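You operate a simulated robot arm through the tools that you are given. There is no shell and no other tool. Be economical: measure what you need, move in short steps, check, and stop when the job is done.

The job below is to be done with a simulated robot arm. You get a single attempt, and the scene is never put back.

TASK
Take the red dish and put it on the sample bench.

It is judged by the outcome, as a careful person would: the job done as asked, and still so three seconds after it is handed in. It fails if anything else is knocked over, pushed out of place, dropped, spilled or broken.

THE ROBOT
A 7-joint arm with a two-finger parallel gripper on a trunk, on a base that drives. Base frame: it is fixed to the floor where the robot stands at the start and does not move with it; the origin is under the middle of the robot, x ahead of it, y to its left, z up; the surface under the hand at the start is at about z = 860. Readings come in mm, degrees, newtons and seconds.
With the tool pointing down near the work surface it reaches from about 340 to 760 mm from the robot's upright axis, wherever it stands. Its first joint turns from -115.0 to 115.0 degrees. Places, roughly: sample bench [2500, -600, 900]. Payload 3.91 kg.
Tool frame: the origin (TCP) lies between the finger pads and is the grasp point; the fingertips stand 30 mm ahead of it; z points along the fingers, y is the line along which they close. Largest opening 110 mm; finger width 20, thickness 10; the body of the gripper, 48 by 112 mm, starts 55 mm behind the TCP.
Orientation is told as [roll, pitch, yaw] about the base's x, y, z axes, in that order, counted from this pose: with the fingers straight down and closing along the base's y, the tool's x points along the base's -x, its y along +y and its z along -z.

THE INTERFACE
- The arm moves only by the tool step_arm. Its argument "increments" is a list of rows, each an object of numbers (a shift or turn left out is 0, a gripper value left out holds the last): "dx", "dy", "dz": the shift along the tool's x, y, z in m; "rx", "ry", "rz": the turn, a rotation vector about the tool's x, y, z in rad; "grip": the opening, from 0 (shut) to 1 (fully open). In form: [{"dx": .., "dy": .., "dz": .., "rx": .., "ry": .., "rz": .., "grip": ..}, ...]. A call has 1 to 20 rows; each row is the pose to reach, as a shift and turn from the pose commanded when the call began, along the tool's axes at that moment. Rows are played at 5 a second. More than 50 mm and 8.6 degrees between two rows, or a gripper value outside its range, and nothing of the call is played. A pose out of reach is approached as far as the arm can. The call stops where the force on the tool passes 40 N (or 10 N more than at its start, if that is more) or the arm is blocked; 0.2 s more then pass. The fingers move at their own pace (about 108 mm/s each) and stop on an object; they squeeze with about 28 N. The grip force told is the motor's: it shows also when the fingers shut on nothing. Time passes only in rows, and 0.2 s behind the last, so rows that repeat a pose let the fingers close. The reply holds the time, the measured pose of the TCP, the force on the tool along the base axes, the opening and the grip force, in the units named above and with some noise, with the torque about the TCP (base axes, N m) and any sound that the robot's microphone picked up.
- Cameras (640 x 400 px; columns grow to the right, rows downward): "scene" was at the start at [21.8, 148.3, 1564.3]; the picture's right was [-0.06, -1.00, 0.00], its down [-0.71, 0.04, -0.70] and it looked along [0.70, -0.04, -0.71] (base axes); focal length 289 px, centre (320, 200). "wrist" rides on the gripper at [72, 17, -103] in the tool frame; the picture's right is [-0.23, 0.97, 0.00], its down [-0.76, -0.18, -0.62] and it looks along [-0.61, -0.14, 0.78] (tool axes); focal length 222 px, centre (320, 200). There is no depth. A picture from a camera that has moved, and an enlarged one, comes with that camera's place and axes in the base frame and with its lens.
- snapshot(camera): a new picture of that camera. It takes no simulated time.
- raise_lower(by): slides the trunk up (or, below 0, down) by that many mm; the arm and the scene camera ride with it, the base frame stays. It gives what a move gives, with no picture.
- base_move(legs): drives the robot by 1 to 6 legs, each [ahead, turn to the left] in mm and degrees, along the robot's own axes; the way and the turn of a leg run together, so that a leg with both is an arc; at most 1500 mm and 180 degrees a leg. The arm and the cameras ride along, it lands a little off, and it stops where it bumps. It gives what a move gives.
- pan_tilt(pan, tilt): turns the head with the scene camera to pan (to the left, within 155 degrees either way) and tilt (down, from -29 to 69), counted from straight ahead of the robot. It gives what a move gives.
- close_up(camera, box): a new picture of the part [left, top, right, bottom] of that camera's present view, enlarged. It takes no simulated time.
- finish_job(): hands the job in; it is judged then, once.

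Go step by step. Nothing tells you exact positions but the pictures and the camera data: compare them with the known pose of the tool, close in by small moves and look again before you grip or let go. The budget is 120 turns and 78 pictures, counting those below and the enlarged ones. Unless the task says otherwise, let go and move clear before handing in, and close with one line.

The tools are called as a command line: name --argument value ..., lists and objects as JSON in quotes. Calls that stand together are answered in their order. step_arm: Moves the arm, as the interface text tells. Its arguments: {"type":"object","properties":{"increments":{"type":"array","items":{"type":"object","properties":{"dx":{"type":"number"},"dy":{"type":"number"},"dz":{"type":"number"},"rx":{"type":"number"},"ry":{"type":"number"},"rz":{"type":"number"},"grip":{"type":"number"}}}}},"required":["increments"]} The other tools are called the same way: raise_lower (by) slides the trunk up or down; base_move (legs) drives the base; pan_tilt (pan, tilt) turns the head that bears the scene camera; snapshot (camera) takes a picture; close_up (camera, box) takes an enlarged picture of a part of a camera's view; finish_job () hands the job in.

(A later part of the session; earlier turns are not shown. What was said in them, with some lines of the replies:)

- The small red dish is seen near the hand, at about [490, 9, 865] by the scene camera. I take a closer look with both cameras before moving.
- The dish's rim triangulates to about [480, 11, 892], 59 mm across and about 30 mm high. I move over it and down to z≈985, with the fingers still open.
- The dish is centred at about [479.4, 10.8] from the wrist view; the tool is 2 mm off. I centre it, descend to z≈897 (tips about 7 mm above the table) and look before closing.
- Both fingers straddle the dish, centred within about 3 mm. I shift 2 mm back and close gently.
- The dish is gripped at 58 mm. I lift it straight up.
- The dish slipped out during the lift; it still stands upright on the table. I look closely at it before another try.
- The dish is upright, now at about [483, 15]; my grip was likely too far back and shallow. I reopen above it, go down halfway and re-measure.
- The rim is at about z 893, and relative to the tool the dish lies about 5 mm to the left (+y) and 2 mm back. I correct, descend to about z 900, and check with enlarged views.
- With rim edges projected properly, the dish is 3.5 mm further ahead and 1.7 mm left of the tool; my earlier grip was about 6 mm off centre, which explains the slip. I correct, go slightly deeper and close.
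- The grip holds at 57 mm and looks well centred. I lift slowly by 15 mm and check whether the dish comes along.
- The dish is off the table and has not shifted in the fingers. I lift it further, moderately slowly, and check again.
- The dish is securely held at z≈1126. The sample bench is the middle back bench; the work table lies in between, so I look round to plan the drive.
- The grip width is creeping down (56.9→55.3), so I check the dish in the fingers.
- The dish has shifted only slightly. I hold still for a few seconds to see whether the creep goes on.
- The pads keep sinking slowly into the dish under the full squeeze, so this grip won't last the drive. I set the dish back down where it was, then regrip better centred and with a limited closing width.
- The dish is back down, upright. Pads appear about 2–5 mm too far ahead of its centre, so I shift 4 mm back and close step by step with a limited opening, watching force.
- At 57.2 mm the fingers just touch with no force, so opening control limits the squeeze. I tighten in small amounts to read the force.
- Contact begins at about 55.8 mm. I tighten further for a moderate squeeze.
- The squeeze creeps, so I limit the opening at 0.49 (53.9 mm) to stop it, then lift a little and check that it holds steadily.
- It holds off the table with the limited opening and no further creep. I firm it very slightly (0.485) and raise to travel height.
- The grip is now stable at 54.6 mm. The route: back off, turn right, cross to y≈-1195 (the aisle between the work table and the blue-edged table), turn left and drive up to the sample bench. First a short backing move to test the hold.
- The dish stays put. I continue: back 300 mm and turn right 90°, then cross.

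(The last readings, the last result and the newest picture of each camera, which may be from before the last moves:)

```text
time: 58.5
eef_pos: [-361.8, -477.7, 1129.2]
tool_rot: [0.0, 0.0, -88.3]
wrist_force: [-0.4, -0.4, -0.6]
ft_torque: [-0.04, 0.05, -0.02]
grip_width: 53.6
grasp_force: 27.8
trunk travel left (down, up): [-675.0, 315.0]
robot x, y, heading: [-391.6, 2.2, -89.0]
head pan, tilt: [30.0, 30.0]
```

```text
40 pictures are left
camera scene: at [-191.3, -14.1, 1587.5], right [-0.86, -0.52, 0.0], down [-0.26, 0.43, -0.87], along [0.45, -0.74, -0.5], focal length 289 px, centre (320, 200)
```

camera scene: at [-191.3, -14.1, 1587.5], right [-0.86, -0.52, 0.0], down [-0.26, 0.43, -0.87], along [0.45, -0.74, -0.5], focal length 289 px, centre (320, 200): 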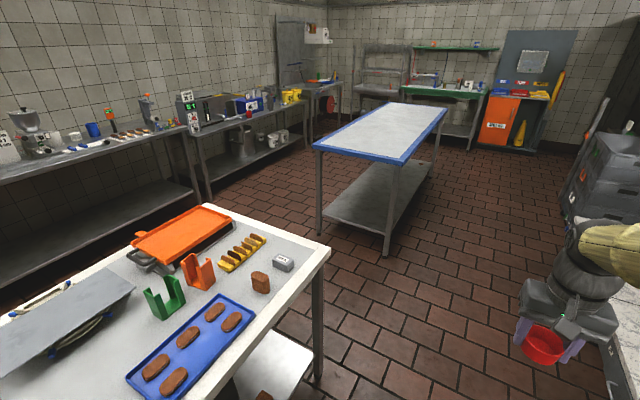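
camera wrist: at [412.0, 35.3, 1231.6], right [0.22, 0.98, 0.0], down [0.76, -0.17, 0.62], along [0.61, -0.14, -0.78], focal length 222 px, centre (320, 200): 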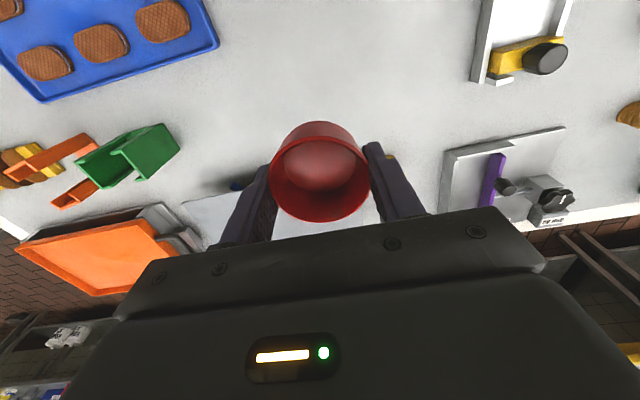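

All good; the aisle lies between y≈-780 and y≈-1650. I drive 1215 mm, turn left, and check.

base_move --legs '[[1215, 0], [0, 45], [0, 44.5]]'

close_up --camera "wrist" --box '[160, 100, 480, 300]'

pan_tilt --pan 0 --tilt 25

snapshot --camera "scene"

```text
time: 71.7
eef_pos: [151.4, -1189.7, 1129.5]
tool_rot: [0.0, 0.0, 4.7]
wrist_force: [-0.2, -0.3, 0.1]
ft_torque: [-0.02, -0.01, -0.02]
grip_width: 54.4
grasp_force: 19.7
trunk travel left (down, up): [-675.0, 315.0]
robot x, y, heading: [-323.3, -1248.7, 4.3]
head pan, tilt: [30.0, 30.0]
```

```text
2.00 times, centred on (320, 200) of wrist
camera zoom: at [78.7, -1179.3, 1233.7], right [0.15, 0.99, 0.0], down [0.77, -0.11, 0.62], along [0.62, -0.09, -0.78], focal length 444 px, centre (320, 200)
```

zoom: 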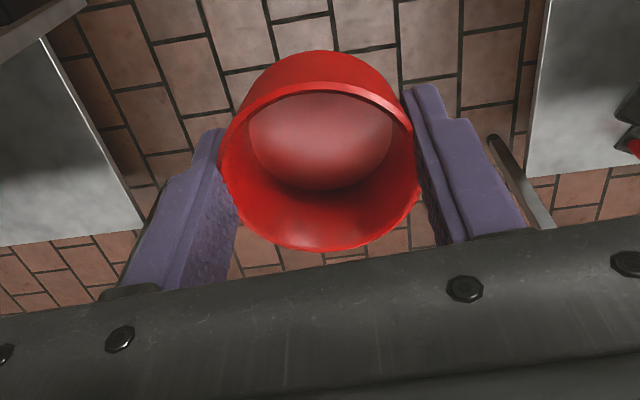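

```text
time: 72.7
eef_pos: [151.7, -1189.8, 1129.7]
tool_rot: [0.0, 0.0, 4.7]
wrist_force: [-0.3, 0.5, -0.2]
ft_torque: [-0.01, 0.01, 0.02]
grip_width: 53.8
grasp_force: 28.5
trunk travel left (down, up): [-675.0, 315.0]
robot x, y, heading: [-326.5, -1243.7, 4.3]
head pan, tilt: [0.0, 25.0]
```

```text
38 pictures are left
camera scene: at [-303.1, -1089.4, 1595.4], right [0.07, -1.0, 0.0], down [-0.42, -0.03, -0.91], along [0.9, 0.07, -0.42], focal length 289 px, centre (320, 200)
```

scene: 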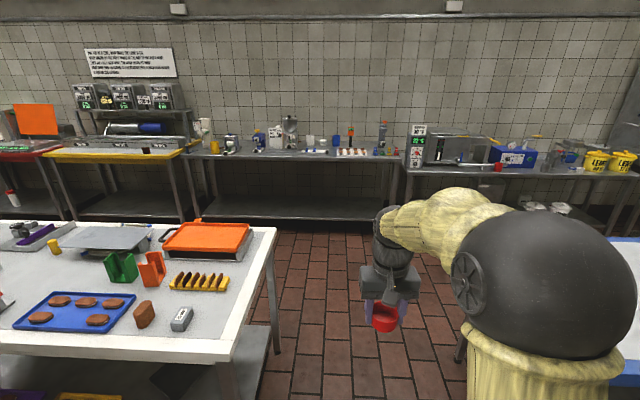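

The robot is at (-325, -1246), heading 4°, near the aisle's middle line. I straighten on a slight arc and drive through.

base_move --legs '[[350, -3.5]]'

snapshot --camera "scene"

```text
time: 75.3
eef_pos: [507.3, -1200.0, 1128.0]
tool_rot: [0.0, -0.1, 1.6]
wrist_force: [0.4, -0.4, -0.3]
ft_torque: [-0.01, -0.01, -0.02]
grip_width: 54.3
grasp_force: 9.2
trunk travel left (down, up): [-675.0, 315.0]
robot x, y, heading: [25.2, -1226.2, 1.1]
head pan, tilt: [0.0, 25.0]
```

```text
37 pictures are left
camera scene: at [59.3, -1074.5, 1595.4], right [0.02, -1.0, 0.0], down [-0.42, -0.01, -0.91], along [0.91, 0.02, -0.42], focal length 289 px, centre (320, 200)
```

scene: 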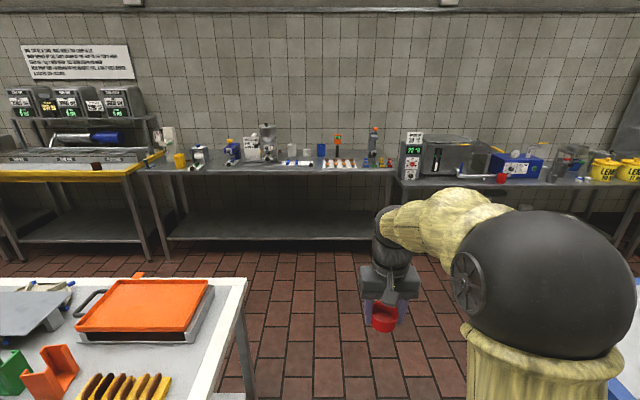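

The way ahead is clear. I drive on 1250 mm, then look at the bench for a free spot.

base_move --legs '[[1250, 0]]'

pan_tilt --pan 20 --tilt 30

snapshot --camera "scene"

close_up --camera "wrist" --box '[160, 100, 480, 300]'

```text
time: 82.5
eef_pos: [1728.3, -1211.9, 1127.9]
tool_rot: [0.0, -0.1, -0.2]
wrist_force: [0.0, 0.3, -0.3]
ft_torque: [0.02, -0.01, 0.04]
grip_width: 54.5
grasp_force: 9.4
trunk travel left (down, up): [-675.0, 315.0]
robot x, y, heading: [1248.5, -1220.2, -0.4]
head pan, tilt: [0.0, 25.0]
```

```text
time: 83.3
eef_pos: [1727.4, -1209.6, 1129.4]
tool_rot: [-0.1, 0.0, -0.2]
wrist_force: [-0.3, -0.7, -0.3]
ft_torque: [0.01, -0.02, 0.0]
grip_width: 53.4
grasp_force: 27.7
trunk travel left (down, up): [-675.0, 315.0]
robot x, y, heading: [1246.1, -1223.6, -0.6]
head pan, tilt: [20.0, 30.0]
```

```text
36 pictures are left
camera scene: at [1276.2, -1040.3, 1587.5], right [0.33, -0.94, 0.0], down [-0.47, -0.17, -0.87], along [0.82, 0.29, -0.5], focal length 289 px, centre (320, 200)
```

scene: 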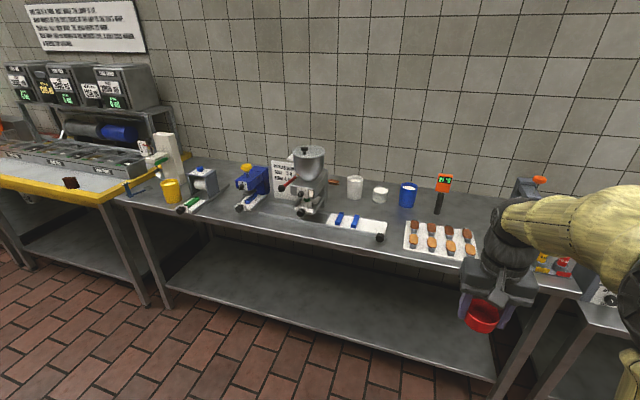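

```text
2.00 times, centred on (320, 200) of wrist
camera zoom: at [1655.6, -1193.4, 1233.7], right [0.23, 0.97, 0.0], down [0.76, -0.18, 0.62], along [0.61, -0.14, -0.78], focal length 444 px, centre (320, 200)
```

zoom: 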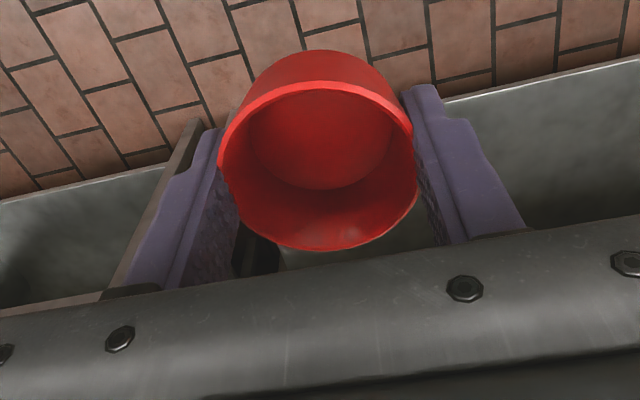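

The bench's front edge is at x≈2107, and a clear area lies at about [2200, -470, 900], between the blue device and the grinder. I drive over to face it.

base_move --legs '[[200, 0.5], [0, 45], [0, 45]]'

```text
time: 90.8
eef_pos: [1434.4, -745.3, 1128.5]
tool_rot: [0.1, 0.0, 88.7]
wrist_force: [0.2, 0.2, -0.2]
ft_torque: [-0.01, 0.03, 0.01]
grip_width: 54.3
grasp_force: 1.1
trunk travel left (down, up): [-675.0, 315.0]
robot x, y, heading: [1437.8, -1223.7, 88.7]
head pan, tilt: [20.0, 30.0]
```

base_move --legs '[[740, 0], [0, -45], [0, -44]]'

pan_tilt --pan 5 --tilt 40

snapshot --camera "scene"

close_up --camera "wrist" --box '[160, 100, 480, 300]'

```text
time: 101.1
eef_pos: [1932.9, -471.5, 1128.8]
tool_rot: [0.0, 0.0, 1.3]
wrist_force: [0.1, 0.1, 0.6]
ft_torque: [-0.01, -0.01, -0.04]
grip_width: 54.3
grasp_force: 20.0
trunk travel left (down, up): [-675.0, 315.0]
robot x, y, heading: [1452.4, -496.9, 0.8]
head pan, tilt: [20.0, 30.0]
```

```text
time: 101.9
eef_pos: [1933.7, -472.5, 1129.3]
tool_rot: [0.0, 0.0, 1.5]
wrist_force: [0.4, 0.6, -0.3]
ft_torque: [0.03, 0.03, 0.02]
grip_width: 53.9
grasp_force: 27.8
trunk travel left (down, up): [-675.0, 315.0]
robot x, y, heading: [1451.2, -501.9, 0.8]
head pan, tilt: [5.0, 40.0]
```

```text
34 pictures are left
camera scene: at [1477.9, -337.9, 1572.2], right [0.1, -0.99, 0.0], down [-0.64, -0.07, -0.77], along [0.76, 0.08, -0.64], focal length 289 px, centre (320, 200)
```

scene: 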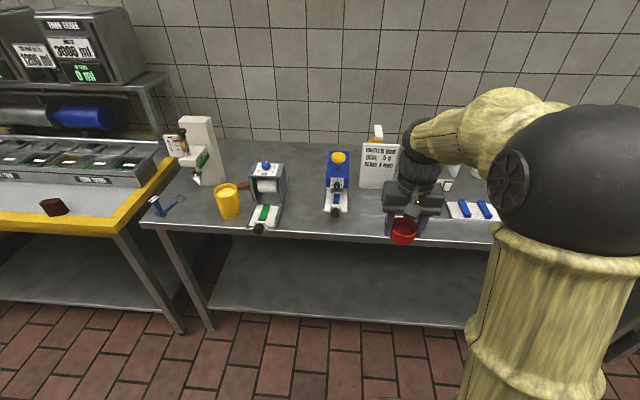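

```text
2.00 times, centred on (320, 200) of wrist
camera zoom: at [1861.5, -456.9, 1233.7], right [0.2, 0.98, 0.0], down [0.77, -0.16, 0.62], along [0.61, -0.13, -0.78], focal length 444 px, centre (320, 200)
```

zoom: 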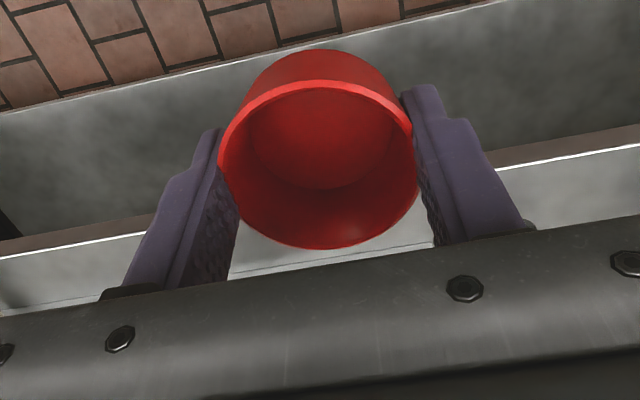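

The gap between the blue device and the grinder at y≈-465 is where the dish will go, at about [2185, -465]. I drive 150 mm closer and look with the wrist camera.

base_move --legs '[[150, 0]]'

snapshot --camera "wrist"

snapshot --camera "scene"

```text
time: 103.4
eef_pos: [2089.4, -469.0, 1128.8]
tool_rot: [0.0, 0.1, 1.4]
wrist_force: [-0.3, 0.5, -0.2]
ft_torque: [0.01, 0.03, 0.01]
grip_width: 54.4
grasp_force: 9.5
trunk travel left (down, up): [-675.0, 315.0]
robot x, y, heading: [1612.2, -497.9, 0.9]
head pan, tilt: [5.0, 40.0]
```

```text
32 pictures are left
camera wrist: at [2017.9, -454.6, 1233.3], right [0.2, 0.98, 0.0], down [0.77, -0.16, 0.62], along [0.61, -0.13, -0.78], focal length 222 px, centre (320, 200)
```

wrist: 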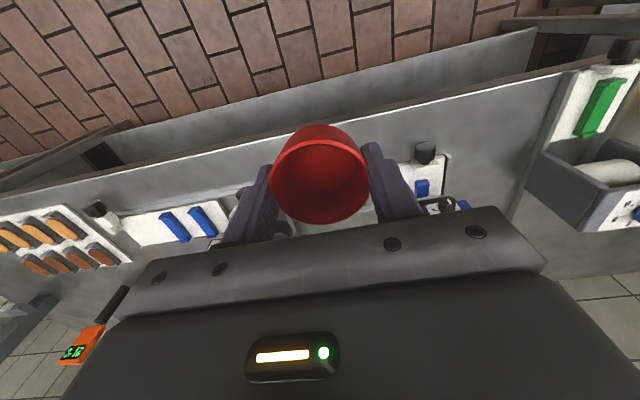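

```text
31 pictures are left
camera scene: at [1634.6, -335.5, 1572.1], right [0.1, -0.99, 0.0], down [-0.64, -0.07, -0.77], along [0.76, 0.08, -0.64], focal length 289 px, centre (320, 200)
```

scene: 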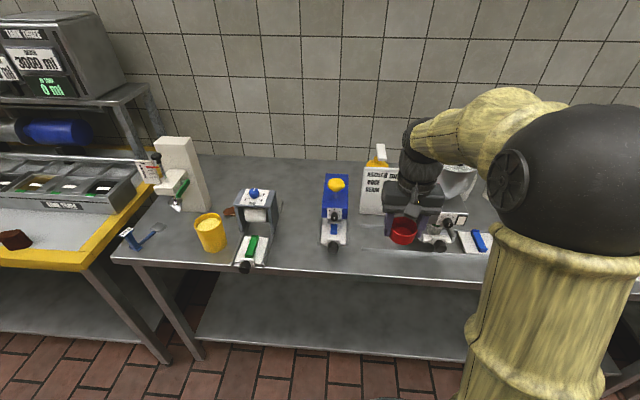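

The gap runs from y≈-583 to -365, and the front edge is at x≈2125. I extend the arm to [2195, -469] and lower to z≈975.

step_arm --increments '[{"dx": -0.02, "dy": -0.001}, {"dx": -0.04, "dy": -0.002}, {"dx": -0.06, "dy": -0.003}, {"dx": -0.08, "dy": -0.004}, {"dx": -0.1, "dy": -0.005}, {"dx": -0.106, "dy": -0.005, "dz": 0.01}, {"dx": -0.106, "dy": -0.005, "dz": 0.03}, {"dx": -0.106, "dy": -0.005, "dz": 0.05}, {"dx": -0.106, "dy": -0.005, "dz": 0.07}, {"dx": -0.106, "dy": -0.005, "dz": 0.09}, {"dx": -0.106, "dy": -0.005, "dz": 0.11}, {"dx": -0.106, "dy": -0.005, "dz": 0.13}, {"dx": -0.106, "dy": -0.005, "dz": 0.145}, {"dx": -0.106, "dy": -0.005, "dz": 0.153}, {"dx": -0.106, "dy": -0.005, "dz": 0.153}]'

snapshot --camera "wrist"

close_up --camera "scene" --box '[310, 180, 470, 280]'

```text
time: 106.6
eef_pos: [2195.0, -470.0, 975.1]
tool_rot: [0.1, 0.0, 1.3]
wrist_force: [-0.5, 0.4, -0.1]
ft_torque: [0.0, 0.03, 0.03]
grip_width: 54.3
grasp_force: 19.7
trunk travel left (down, up): [-675.0, 315.0]
robot x, y, heading: [1607.5, -496.2, 1.1]
head pan, tilt: [5.0, 40.0]
```

```text
30 pictures are left
camera wrist: at [2123.0, -455.4, 1081.0], right [0.2, 0.98, 0.0], down [0.77, -0.16, 0.62], along [0.61, -0.13, -0.78], focal length 222 px, centre (320, 200)
```

wrist: 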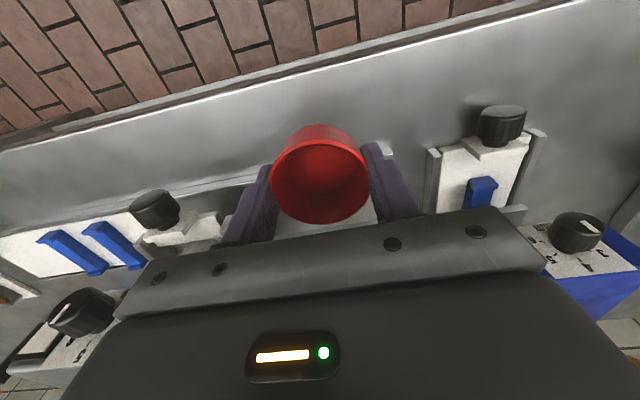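

```text
4.00 times, centred on (390, 230) of scene
camera zoom: at [1633.5, -335.5, 1572.1], right [0.1, -0.99, 0.0], down [-0.64, -0.07, -0.77], along [0.76, 0.08, -0.64], focal length 1154 px, centre (40, 80)
```

zoom: 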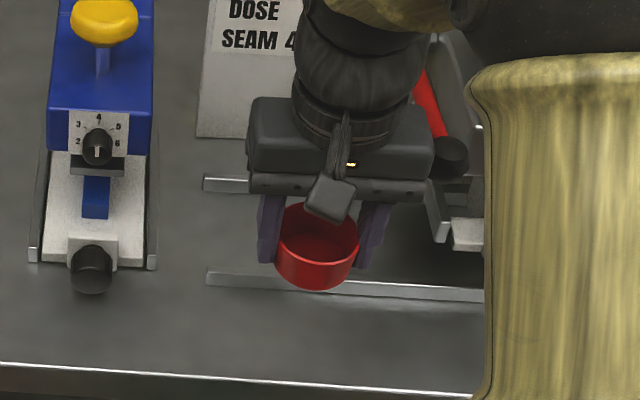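

Between these stations lie metal rails (x≈2210 and 2312, y<-400), so this is not flat, free bench. A clear flat spot is between the roll device and the blue device, at about [2190, -208]; I raise and shift the dish over there.

step_arm --increments '[{"dz": -0.03}, {"dz": -0.06}, {"dz": -0.09}, {"dz": -0.12}, {"dz": -0.145}, {"dz": -0.145, "dy": 0.03}, {"dz": -0.145, "dy": 0.06}, {"dz": -0.145, "dy": 0.09}, {"dz": -0.145, "dy": 0.12}, {"dz": -0.145, "dy": 0.15}, {"dz": -0.145, "dy": 0.18}, {"dz": -0.145, "dy": 0.21}, {"dz": -0.145, "dy": 0.24}, {"dz": -0.145, "dy": 0.262}, {"dz": -0.145, "dy": 0.262}]'

snapshot --camera "wrist"

snapshot --camera "scene"

```text
time: 109.8
eef_pos: [2189.5, -208.8, 1122.0]
tool_rot: [0.0, 0.0, 1.3]
wrist_force: [0.7, -0.8, -0.6]
ft_torque: [0.03, 0.01, 0.0]
grip_width: 54.4
grasp_force: 0.7
trunk travel left (down, up): [-675.0, 315.0]
robot x, y, heading: [1612.1, -494.5, 1.0]
head pan, tilt: [5.0, 40.0]
```

```text
28 pictures are left
camera wrist: at [2117.0, -193.9, 1227.0], right [0.2, 0.98, 0.0], down [0.77, -0.16, 0.62], along [0.61, -0.13, -0.78], focal length 222 px, centre (320, 200)
```

wrist: 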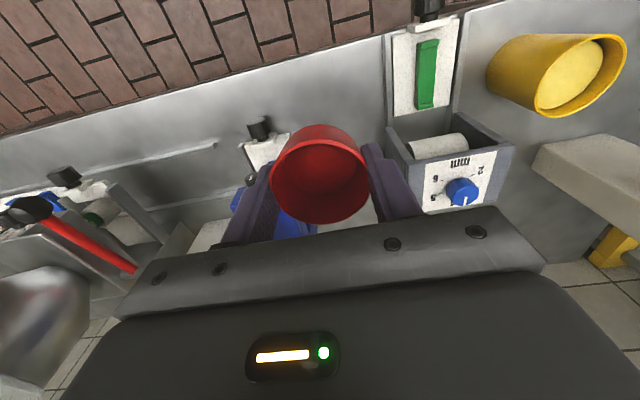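

```text
27 pictures are left
camera scene: at [1633.5, -335.5, 1572.1], right [0.1, -0.99, 0.0], down [-0.64, -0.07, -0.77], along [0.76, 0.08, -0.64], focal length 289 px, centre (320, 200)
```

scene: 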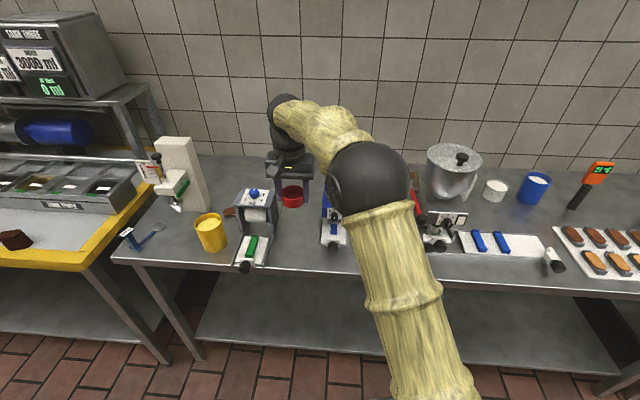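

The gap runs from y≈-266 to -123 here; its middle is at -195. I shift 13 mm left, then lower to z≈970 and check.

step_arm --increments '[{"dy": 0.013}, {"dy": 0.013, "dz": 0.02}, {"dy": 0.013, "dz": 0.045}, {"dy": 0.013, "dz": 0.07}, {"dy": 0.013, "dz": 0.095}, {"dy": 0.013, "dz": 0.12}, {"dy": 0.013, "dz": 0.14}, {"dy": 0.013, "dz": 0.152}, {"dy": 0.013, "dz": 0.152}]'

snapshot --camera "wrist"

close_up --camera "scene" --box '[220, 180, 380, 280]'

```text
time: 111.8
eef_pos: [2188.6, -197.1, 968.4]
tool_rot: [0.1, 0.1, 1.4]
wrist_force: [-0.8, -0.4, -0.3]
ft_torque: [-0.01, 0.05, 0.0]
grip_width: 54.3
grasp_force: 20.4
trunk travel left (down, up): [-675.0, 315.0]
robot x, y, heading: [1614.0, -493.6, 0.9]
head pan, tilt: [5.0, 40.0]
```

```text
26 pictures are left
camera wrist: at [2117.1, -182.2, 1072.7], right [0.2, 0.98, 0.0], down [0.77, -0.16, 0.62], along [0.61, -0.13, -0.78], focal length 222 px, centre (320, 200)
```

wrist: 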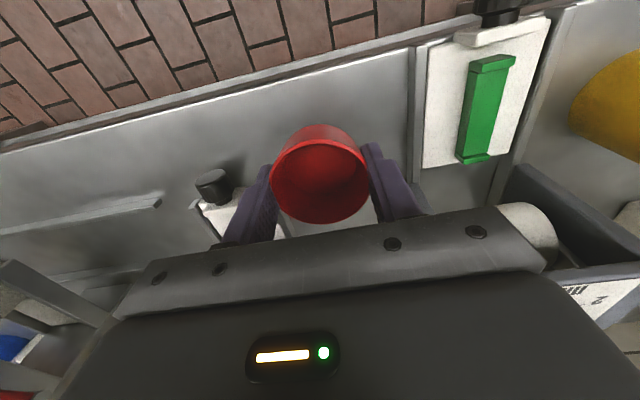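

```text
4.00 times, centred on (300, 230) of scene
camera zoom: at [1633.6, -335.4, 1572.1], right [0.1, -0.99, 0.0], down [-0.64, -0.07, -0.77], along [0.76, 0.08, -0.64], focal length 1154 px, centre (400, 80)
```

zoom: 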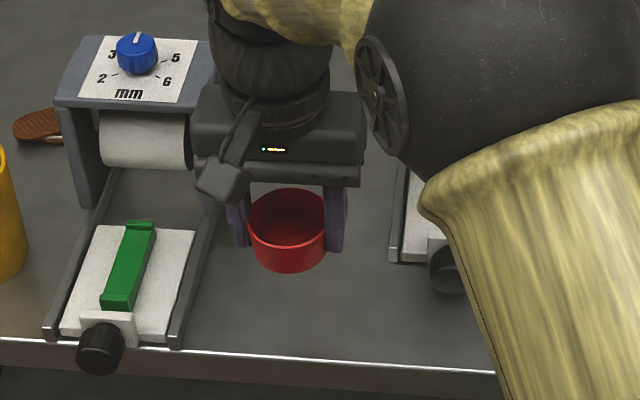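

The surroundings are clear. I back off 8 mm from the roll device and lower to z≈938 to judge the remaining height.

step_arm --increments '[{"dx": 0.008, "dy": -0.004}, {"dx": 0.008, "dy": -0.004, "dz": 0.01}, {"dx": 0.008, "dy": -0.004, "dz": 0.02}, {"dx": 0.008, "dy": -0.004, "dz": 0.03}, {"dx": 0.008, "dy": -0.004, "dz": 0.03}]'

close_up --camera "wrist" --box '[160, 100, 480, 300]'

close_up --camera "scene" --box '[250, 210, 346, 270]'

```text
time: 113.0
eef_pos: [2182.2, -200.2, 938.8]
tool_rot: [0.0, 0.0, 1.5]
wrist_force: [0.7, 0.1, 0.0]
ft_torque: [-0.03, 0.03, -0.01]
grip_width: 54.1
grasp_force: 20.4
trunk travel left (down, up): [-675.0, 315.0]
robot x, y, heading: [1614.5, -496.5, 1.1]
head pan, tilt: [5.0, 40.0]
```

```text
2.00 times, centred on (320, 200) of wrist
camera zoom: at [2111.1, -185.4, 1043.1], right [0.2, 0.98, 0.0], down [0.77, -0.16, 0.62], along [0.61, -0.13, -0.78], focal length 444 px, centre (320, 200)
```

zoom: 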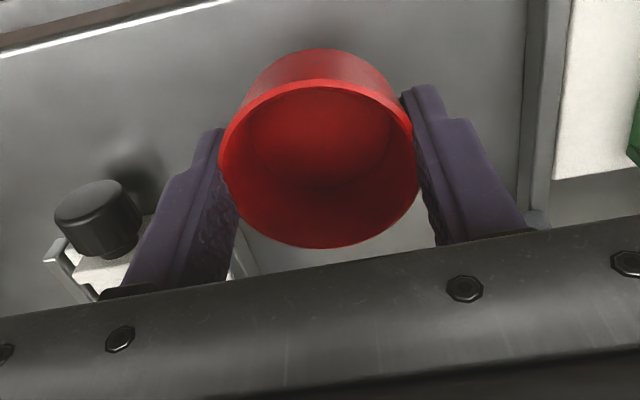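

```text
6.67 times, centred on (298, 240) of scene
camera zoom: at [1633.6, -335.4, 1572.1], right [0.1, -0.99, 0.0], down [-0.64, -0.07, -0.77], along [0.76, 0.08, -0.64], focal length 1924 px, centre (467, -67)
```

zoom: 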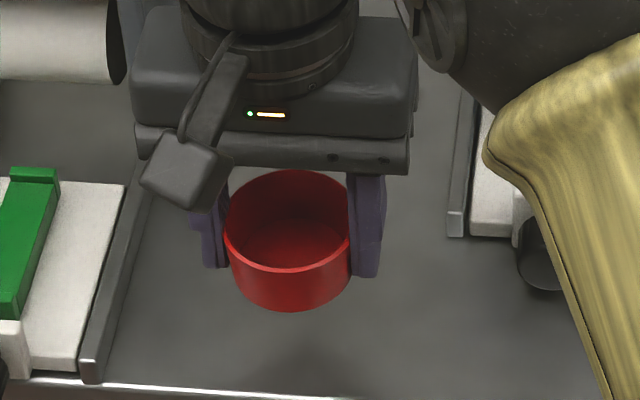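

It hangs a little above the bench. I lower in small steps and watch the force.

step_arm --increments '[{"dz": 0.002}, {"dz": 0.004}, {"dz": 0.006}, {"dz": 0.008}]'

close_up --camera "scene" --box '[250, 210, 346, 270]'

close_up --camera "wrist" --box '[160, 100, 480, 300]'

```text
time: 114.0
eef_pos: [2180.9, -200.4, 930.6]
tool_rot: [-0.2, 0.0, 1.5]
wrist_force: [-0.1, 0.3, 0.3]
ft_torque: [0.0, -0.03, 0.03]
grip_width: 54.3
grasp_force: 9.3
trunk travel left (down, up): [-675.0, 315.0]
robot x, y, heading: [1609.0, -495.6, 1.2]
head pan, tilt: [5.0, 40.0]
```

```text
6.67 times, centred on (298, 240) of scene
camera zoom: at [1633.6, -335.4, 1572.1], right [0.1, -0.99, 0.0], down [-0.64, -0.07, -0.77], along [0.76, 0.08, -0.64], focal length 1924 px, centre (467, -67)
```

zoom: 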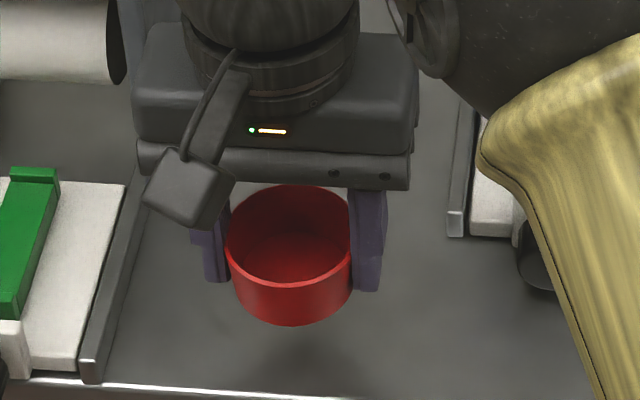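

```text
2.00 times, centred on (320, 200) of wrist
camera zoom: at [2109.4, -185.8, 1035.6], right [0.2, 0.98, 0.0], down [0.77, -0.16, 0.62], along [0.61, -0.13, -0.78], focal length 444 px, centre (320, 200)
```

zoom: 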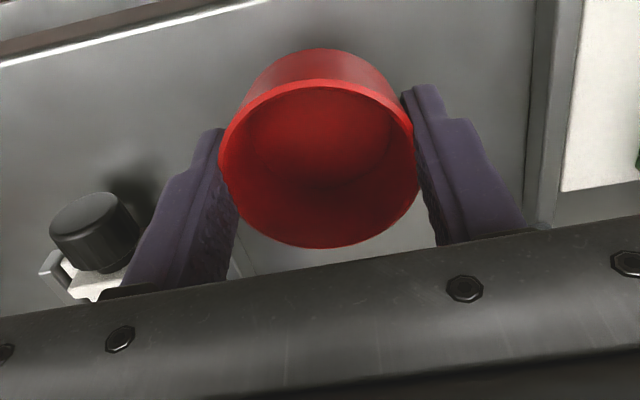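

No contact yet. I go on lowering.

step_arm --increments '[{"dz": 0.003}, {"dz": 0.006}, {"dz": 0.009}, {"dz": 0.009}]'

close_up --camera "scene" --box '[250, 210, 346, 270]'

```text
time: 115.0
eef_pos: [2180.4, -201.6, 921.5]
tool_rot: [0.0, 0.0, 1.4]
wrist_force: [-0.1, 0.4, 0.1]
ft_torque: [-0.04, 0.01, -0.02]
grip_width: 54.4
grasp_force: 1.4
trunk travel left (down, up): [-675.0, 315.0]
robot x, y, heading: [1608.5, -494.5, 0.9]
head pan, tilt: [5.0, 40.0]
```

```text
6.67 times, centred on (298, 240) of scene
camera zoom: at [1633.6, -335.4, 1572.1], right [0.1, -0.99, 0.0], down [-0.64, -0.07, -0.77], along [0.76, 0.08, -0.64], focal length 1924 px, centre (467, -67)
```

zoom: 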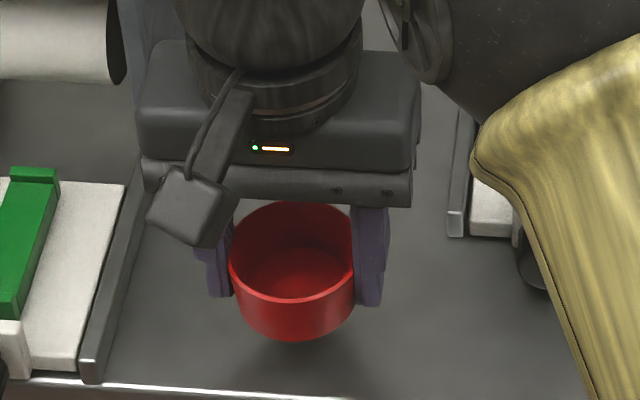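

The bench is lower than assumed, so the front margin would be small; I move 12 mm further in, then lower on.

step_arm --increments '[{"dx": -0.006, "dy": -0.002}, {"dx": -0.013, "dy": -0.003}, {"dx": -0.013, "dy": -0.003, "dz": 0.003}, {"dx": -0.013, "dy": -0.003, "dz": 0.006}, {"dx": -0.013, "dy": -0.003, "dz": 0.008}, {"dx": -0.013, "dy": -0.003, "dz": 0.008}]'

close_up --camera "scene" --box '[250, 210, 346, 270]'

close_up --camera "wrist" --box '[160, 100, 480, 300]'

```text
time: 116.4
eef_pos: [2192.0, -204.0, 912.7]
tool_rot: [0.0, 0.0, 1.5]
wrist_force: [-0.3, 0.4, -0.3]
ft_torque: [0.02, 0.02, -0.03]
grip_width: 54.4
grasp_force: 20.2
trunk travel left (down, up): [-675.0, 315.0]
robot x, y, heading: [1610.5, -497.7, 1.0]
head pan, tilt: [5.0, 40.0]
```

```text
6.67 times, centred on (298, 240) of scene
camera zoom: at [1633.6, -335.4, 1572.1], right [0.1, -0.99, 0.0], down [-0.64, -0.07, -0.77], along [0.76, 0.08, -0.64], focal length 1924 px, centre (467, -67)
```

zoom: 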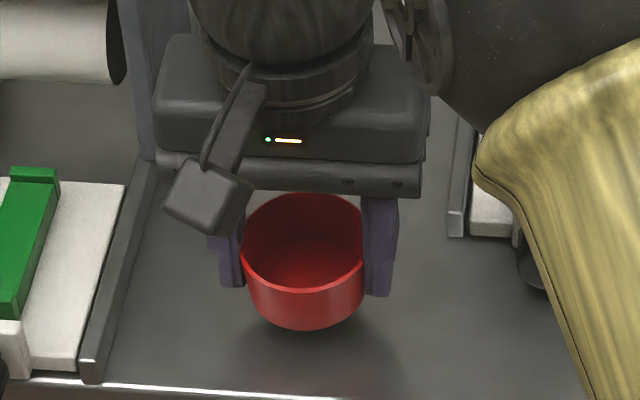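

```text
2.00 times, centred on (320, 200) of wrist
camera zoom: at [2121.6, -188.9, 1017.9], right [0.2, 0.98, 0.0], down [0.77, -0.16, 0.62], along [0.61, -0.13, -0.78], focal length 444 px, centre (320, 200)
```

zoom: 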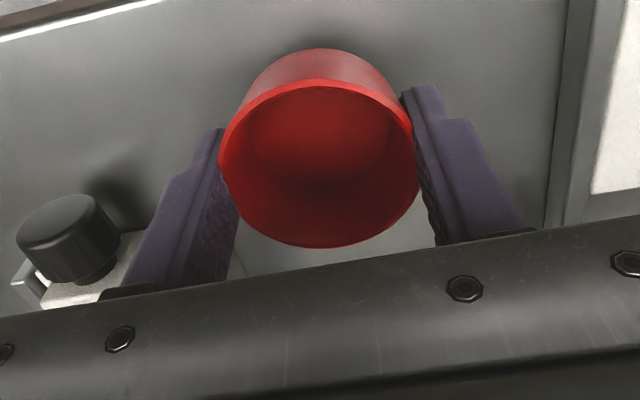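

The shadow is closing in under the dish. I lower by small steps further.

step_arm --increments '[{"dz": 0.002}, {"dz": 0.004}, {"dz": 0.006}, {"dz": 0.006}]'

close_up --camera "scene" --box '[250, 210, 346, 270]'

```text
time: 117.4
eef_pos: [2194.0, -203.6, 907.6]
tool_rot: [0.1, 0.0, 1.4]
wrist_force: [0.0, 0.1, -0.5]
ft_torque: [0.0, 0.0, 0.01]
grip_width: 54.3
grasp_force: 10.1
trunk travel left (down, up): [-675.0, 315.0]
robot x, y, heading: [1611.1, -494.4, 1.0]
head pan, tilt: [5.0, 40.0]
```

```text
6.67 times, centred on (298, 240) of scene
camera zoom: at [1633.6, -335.4, 1572.1], right [0.1, -0.99, 0.0], down [-0.64, -0.07, -0.77], along [0.76, 0.08, -0.64], focal length 1924 px, centre (467, -67)
```

zoom: 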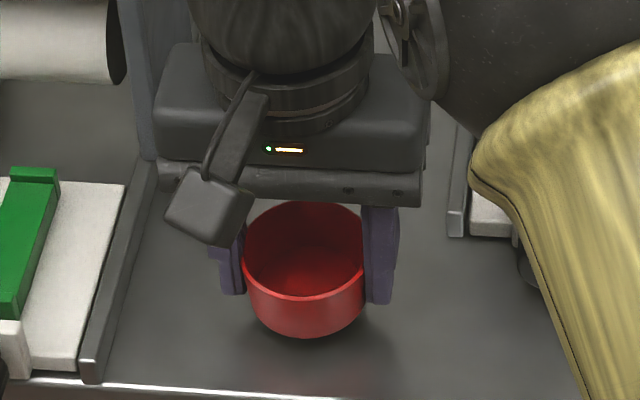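

Nearly down; a few millimetres remain.

step_arm --increments '[{"dz": 0.0015}, {"dz": 0.003}, {"dz": 0.003}]'

step_arm --increments '[{"dz": 0.001}, {"dz": 0.002}, {"dz": 0.002}]'

close_up --camera "scene" --box '[250, 210, 346, 270]'

close_up --camera "wrist" --box '[160, 100, 480, 300]'

```text
time: 118.2
eef_pos: [2192.9, -204.1, 904.8]
tool_rot: [0.0, -0.1, 1.4]
wrist_force: [0.0, 0.1, -0.1]
ft_torque: [0.0, 0.0, 0.01]
grip_width: 54.0
grasp_force: 20.2
trunk travel left (down, up): [-675.0, 315.0]
robot x, y, heading: [1611.4, -497.2, 0.9]
head pan, tilt: [5.0, 40.0]
```

```text
time: 119.0
eef_pos: [2193.1, -203.1, 902.3]
tool_rot: [0.0, 0.1, 1.4]
wrist_force: [0.5, 0.0, -0.6]
ft_torque: [0.0, 0.0, 0.0]
grip_width: 54.2
grasp_force: 1.3
trunk travel left (down, up): [-675.0, 315.0]
robot x, y, heading: [1612.3, -497.7, 0.8]
head pan, tilt: [5.0, 40.0]
```

```text
6.67 times, centred on (298, 240) of scene
camera zoom: at [1633.6, -335.4, 1572.1], right [0.1, -0.99, 0.0], down [-0.64, -0.07, -0.77], along [0.76, 0.08, -0.64], focal length 1924 px, centre (467, -67)
```

zoom: 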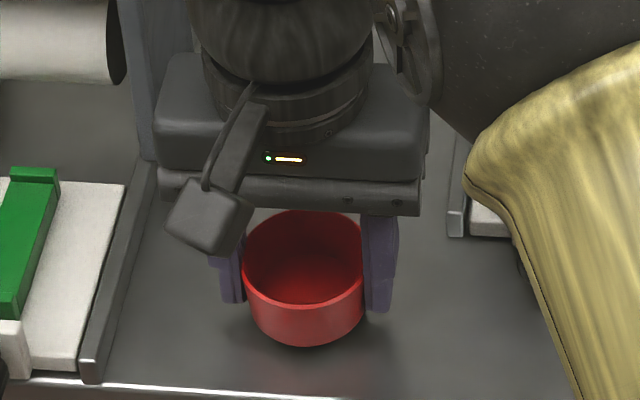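

```text
2.00 times, centred on (320, 200) of wrist
camera zoom: at [2121.1, -188.5, 1007.3], right [0.2, 0.98, 0.0], down [0.77, -0.16, 0.62], along [0.61, -0.13, -0.78], focal length 444 px, centre (320, 200)
```

zoom: 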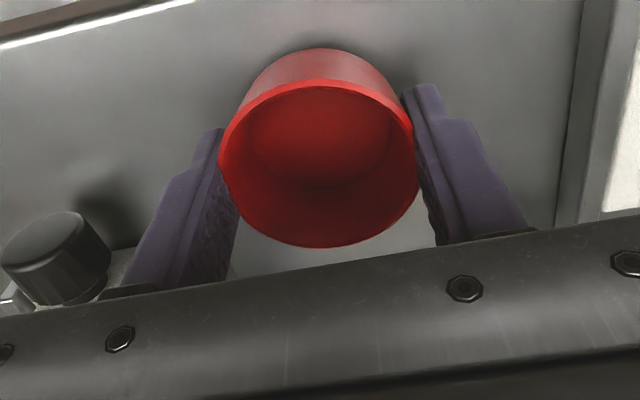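

Still slightly above. Continuing by small steps.

step_arm --increments '[{"dz": 0.001}, {"dz": 0.0025}, {"dz": 0.0025}]'

step_arm --increments '[{"dz": 0.001}, {"dz": 0.0025}, {"dz": 0.0025}]'

close_up --camera "scene" --box '[250, 210, 346, 270]'

close_up --camera "wrist" --box '[160, 100, 480, 300]'

```text
time: 119.8
eef_pos: [2192.7, -203.6, 900.2]
tool_rot: [-0.1, 0.0, 1.4]
wrist_force: [0.2, 0.2, 0.2]
ft_torque: [-0.02, 0.03, -0.02]
grip_width: 54.5
grasp_force: 20.6
trunk travel left (down, up): [-675.0, 315.0]
robot x, y, heading: [1607.4, -497.0, 1.2]
head pan, tilt: [5.0, 40.0]
```

```text
time: 120.6
eef_pos: [2192.5, -203.8, 897.7]
tool_rot: [0.1, 0.1, 1.3]
wrist_force: [0.5, -0.3, -0.6]
ft_torque: [0.01, 0.0, -0.01]
grip_width: 54.6
grasp_force: 1.5
trunk travel left (down, up): [-675.0, 315.0]
robot x, y, heading: [1614.2, -495.4, 0.8]
head pan, tilt: [5.0, 40.0]
```

```text
6.67 times, centred on (298, 240) of scene
camera zoom: at [1633.6, -335.4, 1572.1], right [0.1, -0.99, 0.0], down [-0.64, -0.07, -0.77], along [0.76, 0.08, -0.64], focal length 1924 px, centre (467, -67)
```

zoom: 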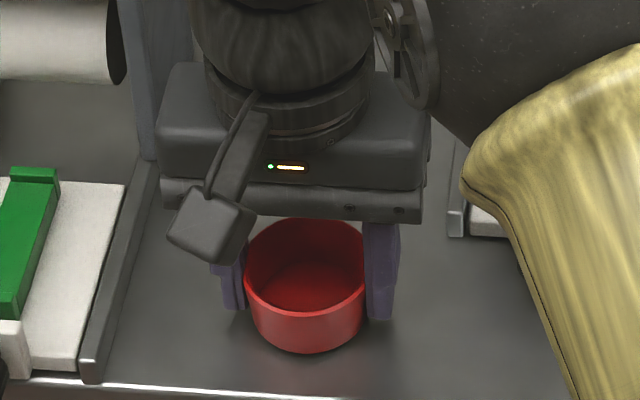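

```text
2.00 times, centred on (320, 200) of wrist
camera zoom: at [2121.1, -189.1, 1002.5], right [0.2, 0.98, 0.0], down [0.77, -0.16, 0.62], along [0.61, -0.13, -0.78], focal length 444 px, centre (320, 200)
```

zoom: 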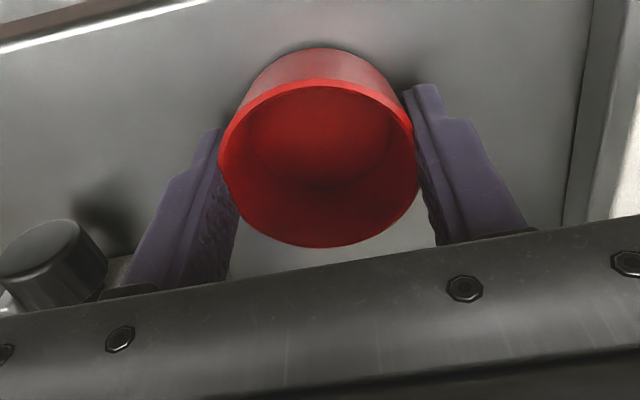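

The contact shadow is narrowing. I proceed in 2 mm calls, watching the vertical force.

step_arm --increments '[{"dz": 0.001}, {"dz": 0.002}, {"dz": 0.002}, {"dz": 0.002}]'

step_arm --increments '[{"dz": 0.001}, {"dz": 0.002}, {"dz": 0.002}, {"dz": 0.002}]'

close_up --camera "scene" --box '[270, 225, 326, 260]'

```text
time: 121.6
eef_pos: [2192.3, -203.3, 895.6]
tool_rot: [0.1, 0.0, 1.4]
wrist_force: [0.3, 0.1, -0.1]
ft_torque: [0.0, 0.0, 0.01]
grip_width: 54.7
grasp_force: 1.5
trunk travel left (down, up): [-675.0, 315.0]
robot x, y, heading: [1609.5, -493.2, 0.7]
head pan, tilt: [5.0, 40.0]
```

```text
time: 122.6
eef_pos: [2192.8, -204.2, 894.1]
tool_rot: [0.0, 0.0, 1.4]
wrist_force: [-0.3, -0.6, -0.3]
ft_torque: [0.02, -0.02, -0.02]
grip_width: 54.4
grasp_force: 0.6
trunk travel left (down, up): [-675.0, 315.0]
robot x, y, heading: [1610.2, -492.9, 0.9]
head pan, tilt: [5.0, 40.0]
```

```text
11.43 times, centred on (298, 242) of scene
camera zoom: at [1633.6, -335.4, 1572.1], right [0.1, -0.99, 0.0], down [-0.64, -0.07, -0.77], along [0.76, 0.08, -0.64], focal length 3298 px, centre (571, -286)
```

zoom: 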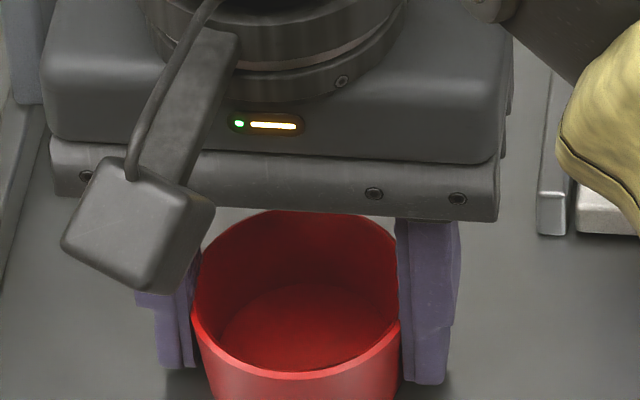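

step_arm --increments '[{"dz": 0.001}, {"dz": 0.002}, {"dz": 0.002}, {"dz": 0.002}]'

close_up --camera "scene" --box '[262, 235, 326, 275]'

```text
time: 123.6
eef_pos: [2193.3, -202.9, 893.0]
tool_rot: [0.0, 0.0, 1.4]
wrist_force: [-0.2, 0.3, 1.3]
ft_torque: [-0.01, -0.02, 0.02]
grip_width: 54.3
grasp_force: 1.1
trunk travel left (down, up): [-675.0, 315.0]
robot x, y, heading: [1608.0, -499.3, 1.0]
head pan, tilt: [5.0, 40.0]
```

```text
10.00 times, centred on (294, 255) of scene
camera zoom: at [1633.4, -335.5, 1572.1], right [0.1, -0.99, 0.0], down [-0.64, -0.07, -0.77], along [0.76, 0.08, -0.64], focal length 2886 px, centre (580, -350)
```

zoom: 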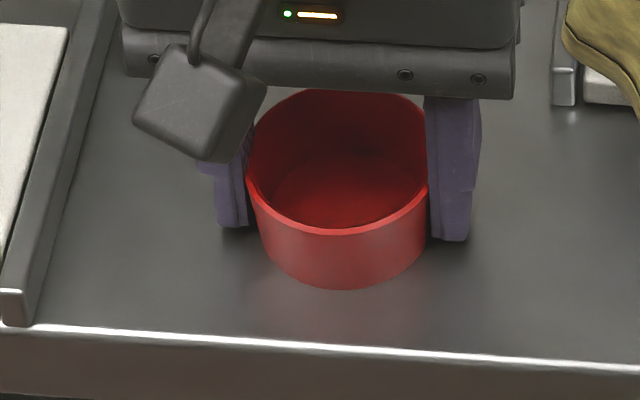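

A first upward force (1.3 N) appears and the dish looks seated. One more millimetre to confirm.

step_arm --increments '[{"dz": 0.001}, {"dz": 0.001}, {"dz": 0.001}]'

```text
time: 124.4
eef_pos: [2193.8, -204.3, 889.2]
tool_rot: [0.0, 0.0, 1.5]
wrist_force: [-0.5, 0.2, 1.1]
ft_torque: [-0.01, 0.05, -0.02]
grip_width: 54.3
grasp_force: 10.2
trunk travel left (down, up): [-675.0, 315.0]
robot x, y, heading: [1608.5, -498.8, 0.7]
head pan, tilt: [5.0, 40.0]
```

The steady upward force says it stands on the bench. I open slowly to about 72 mm and check.

step_arm --increments '[{"grip": 0.5}, {"grip": 0.52}, {"grip": 0.56}, {"grip": 0.6}, {"grip": 0.65}, {"grip": 0.65}]'

close_up --camera "scene" --box '[250, 215, 346, 275]'

close_up --camera "wrist" --box '[160, 100, 480, 300]'

```text
time: 125.8
eef_pos: [2192.7, -203.8, 890.8]
tool_rot: [0.1, 0.0, 1.5]
wrist_force: [0.4, -0.6, 0.1]
ft_torque: [0.0, 0.0, 0.0]
grip_width: 71.3
grasp_force: 0.1
trunk travel left (down, up): [-675.0, 315.0]
robot x, y, heading: [1610.9, -493.5, 1.1]
head pan, tilt: [5.0, 40.0]
```

```text
6.67 times, centred on (298, 245) of scene
camera zoom: at [1633.6, -335.4, 1572.1], right [0.1, -0.99, 0.0], down [-0.64, -0.07, -0.77], along [0.76, 0.08, -0.64], focal length 1924 px, centre (467, -100)
```

zoom: 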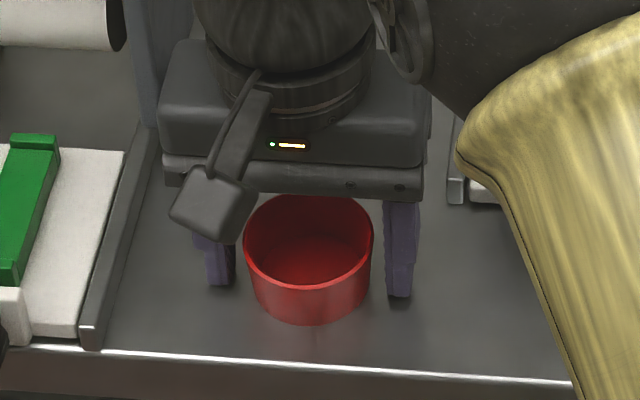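

```text
2.00 times, centred on (320, 200) of wrist
camera zoom: at [2121.4, -189.3, 995.4], right [0.2, 0.98, 0.0], down [0.77, -0.16, 0.62], along [0.61, -0.13, -0.78], focal length 444 px, centre (320, 200)
```

zoom: 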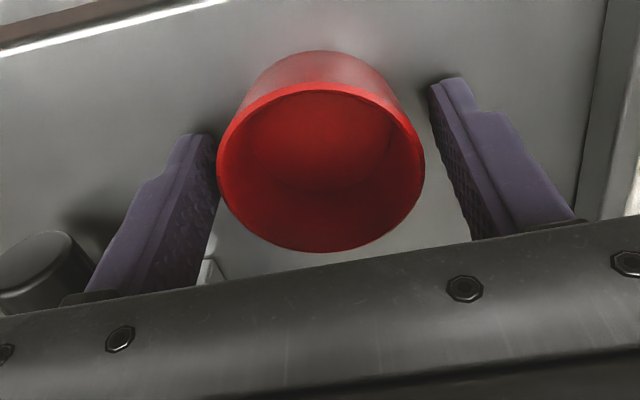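

The dish stands upright and free. I open a little more for even clearance, then rise straight up and clear.

step_arm --increments '[{"grip": 0.7}, {"grip": 0.73}, {"grip": 0.73, "dz": -0.005}, {"dz": -0.02}, {"dz": -0.04}, {"dz": -0.07}, {"dz": -0.1}, {"dz": -0.13}, {"dz": -0.16}, {"dz": -0.19}, {"dz": -0.22}, {"dz": -0.22}]'

snapshot --camera "wrist"

snapshot --camera "scene"

```text
time: 128.4
eef_pos: [2193.3, -201.6, 1112.0]
tool_rot: [0.0, 0.0, 1.4]
wrist_force: [-0.4, 0.4, 0.6]
ft_torque: [0.0, -0.01, 0.02]
grip_width: 80.2
grasp_force: 0.0
trunk travel left (down, up): [-675.0, 315.0]
robot x, y, heading: [1611.7, -493.8, 1.0]
head pan, tilt: [5.0, 40.0]
```

```text
8 pictures are left
camera wrist: at [2120.7, -186.1, 1217.6], right [0.2, 0.98, 0.0], down [0.77, -0.16, 0.62], along [0.61, -0.13, -0.78], focal length 222 px, centre (320, 200)
```

wrist: 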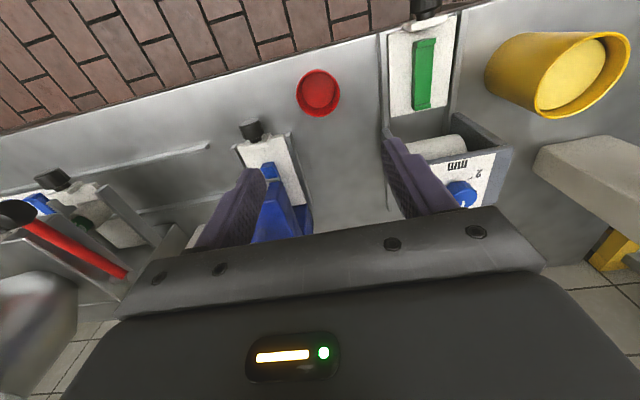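

```text
7 pictures are left
camera scene: at [1633.6, -335.4, 1572.1], right [0.1, -0.99, 0.0], down [-0.64, -0.07, -0.77], along [0.76, 0.08, -0.64], focal length 289 px, centre (320, 200)
```

scene: 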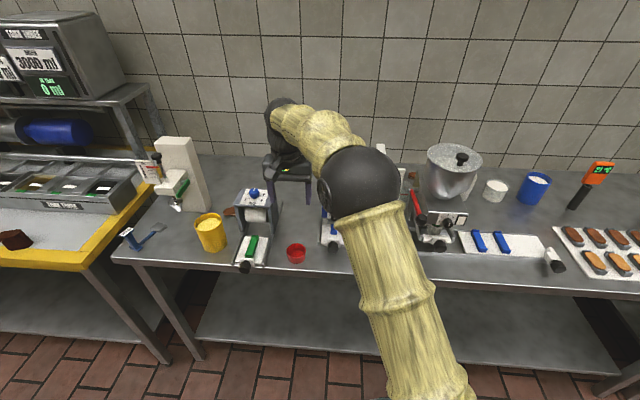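

The red dish stands upright on the sample bench between two devices, nothing else was moved, and the hand is clear. I hand the job in.

finish_job

```text
The job is handed in.
```

The red dish is on the sample bench, upright and released, and the arm is clear. It slipped from the gripper on the first lift, but it stayed upright on the table and I regripped it.
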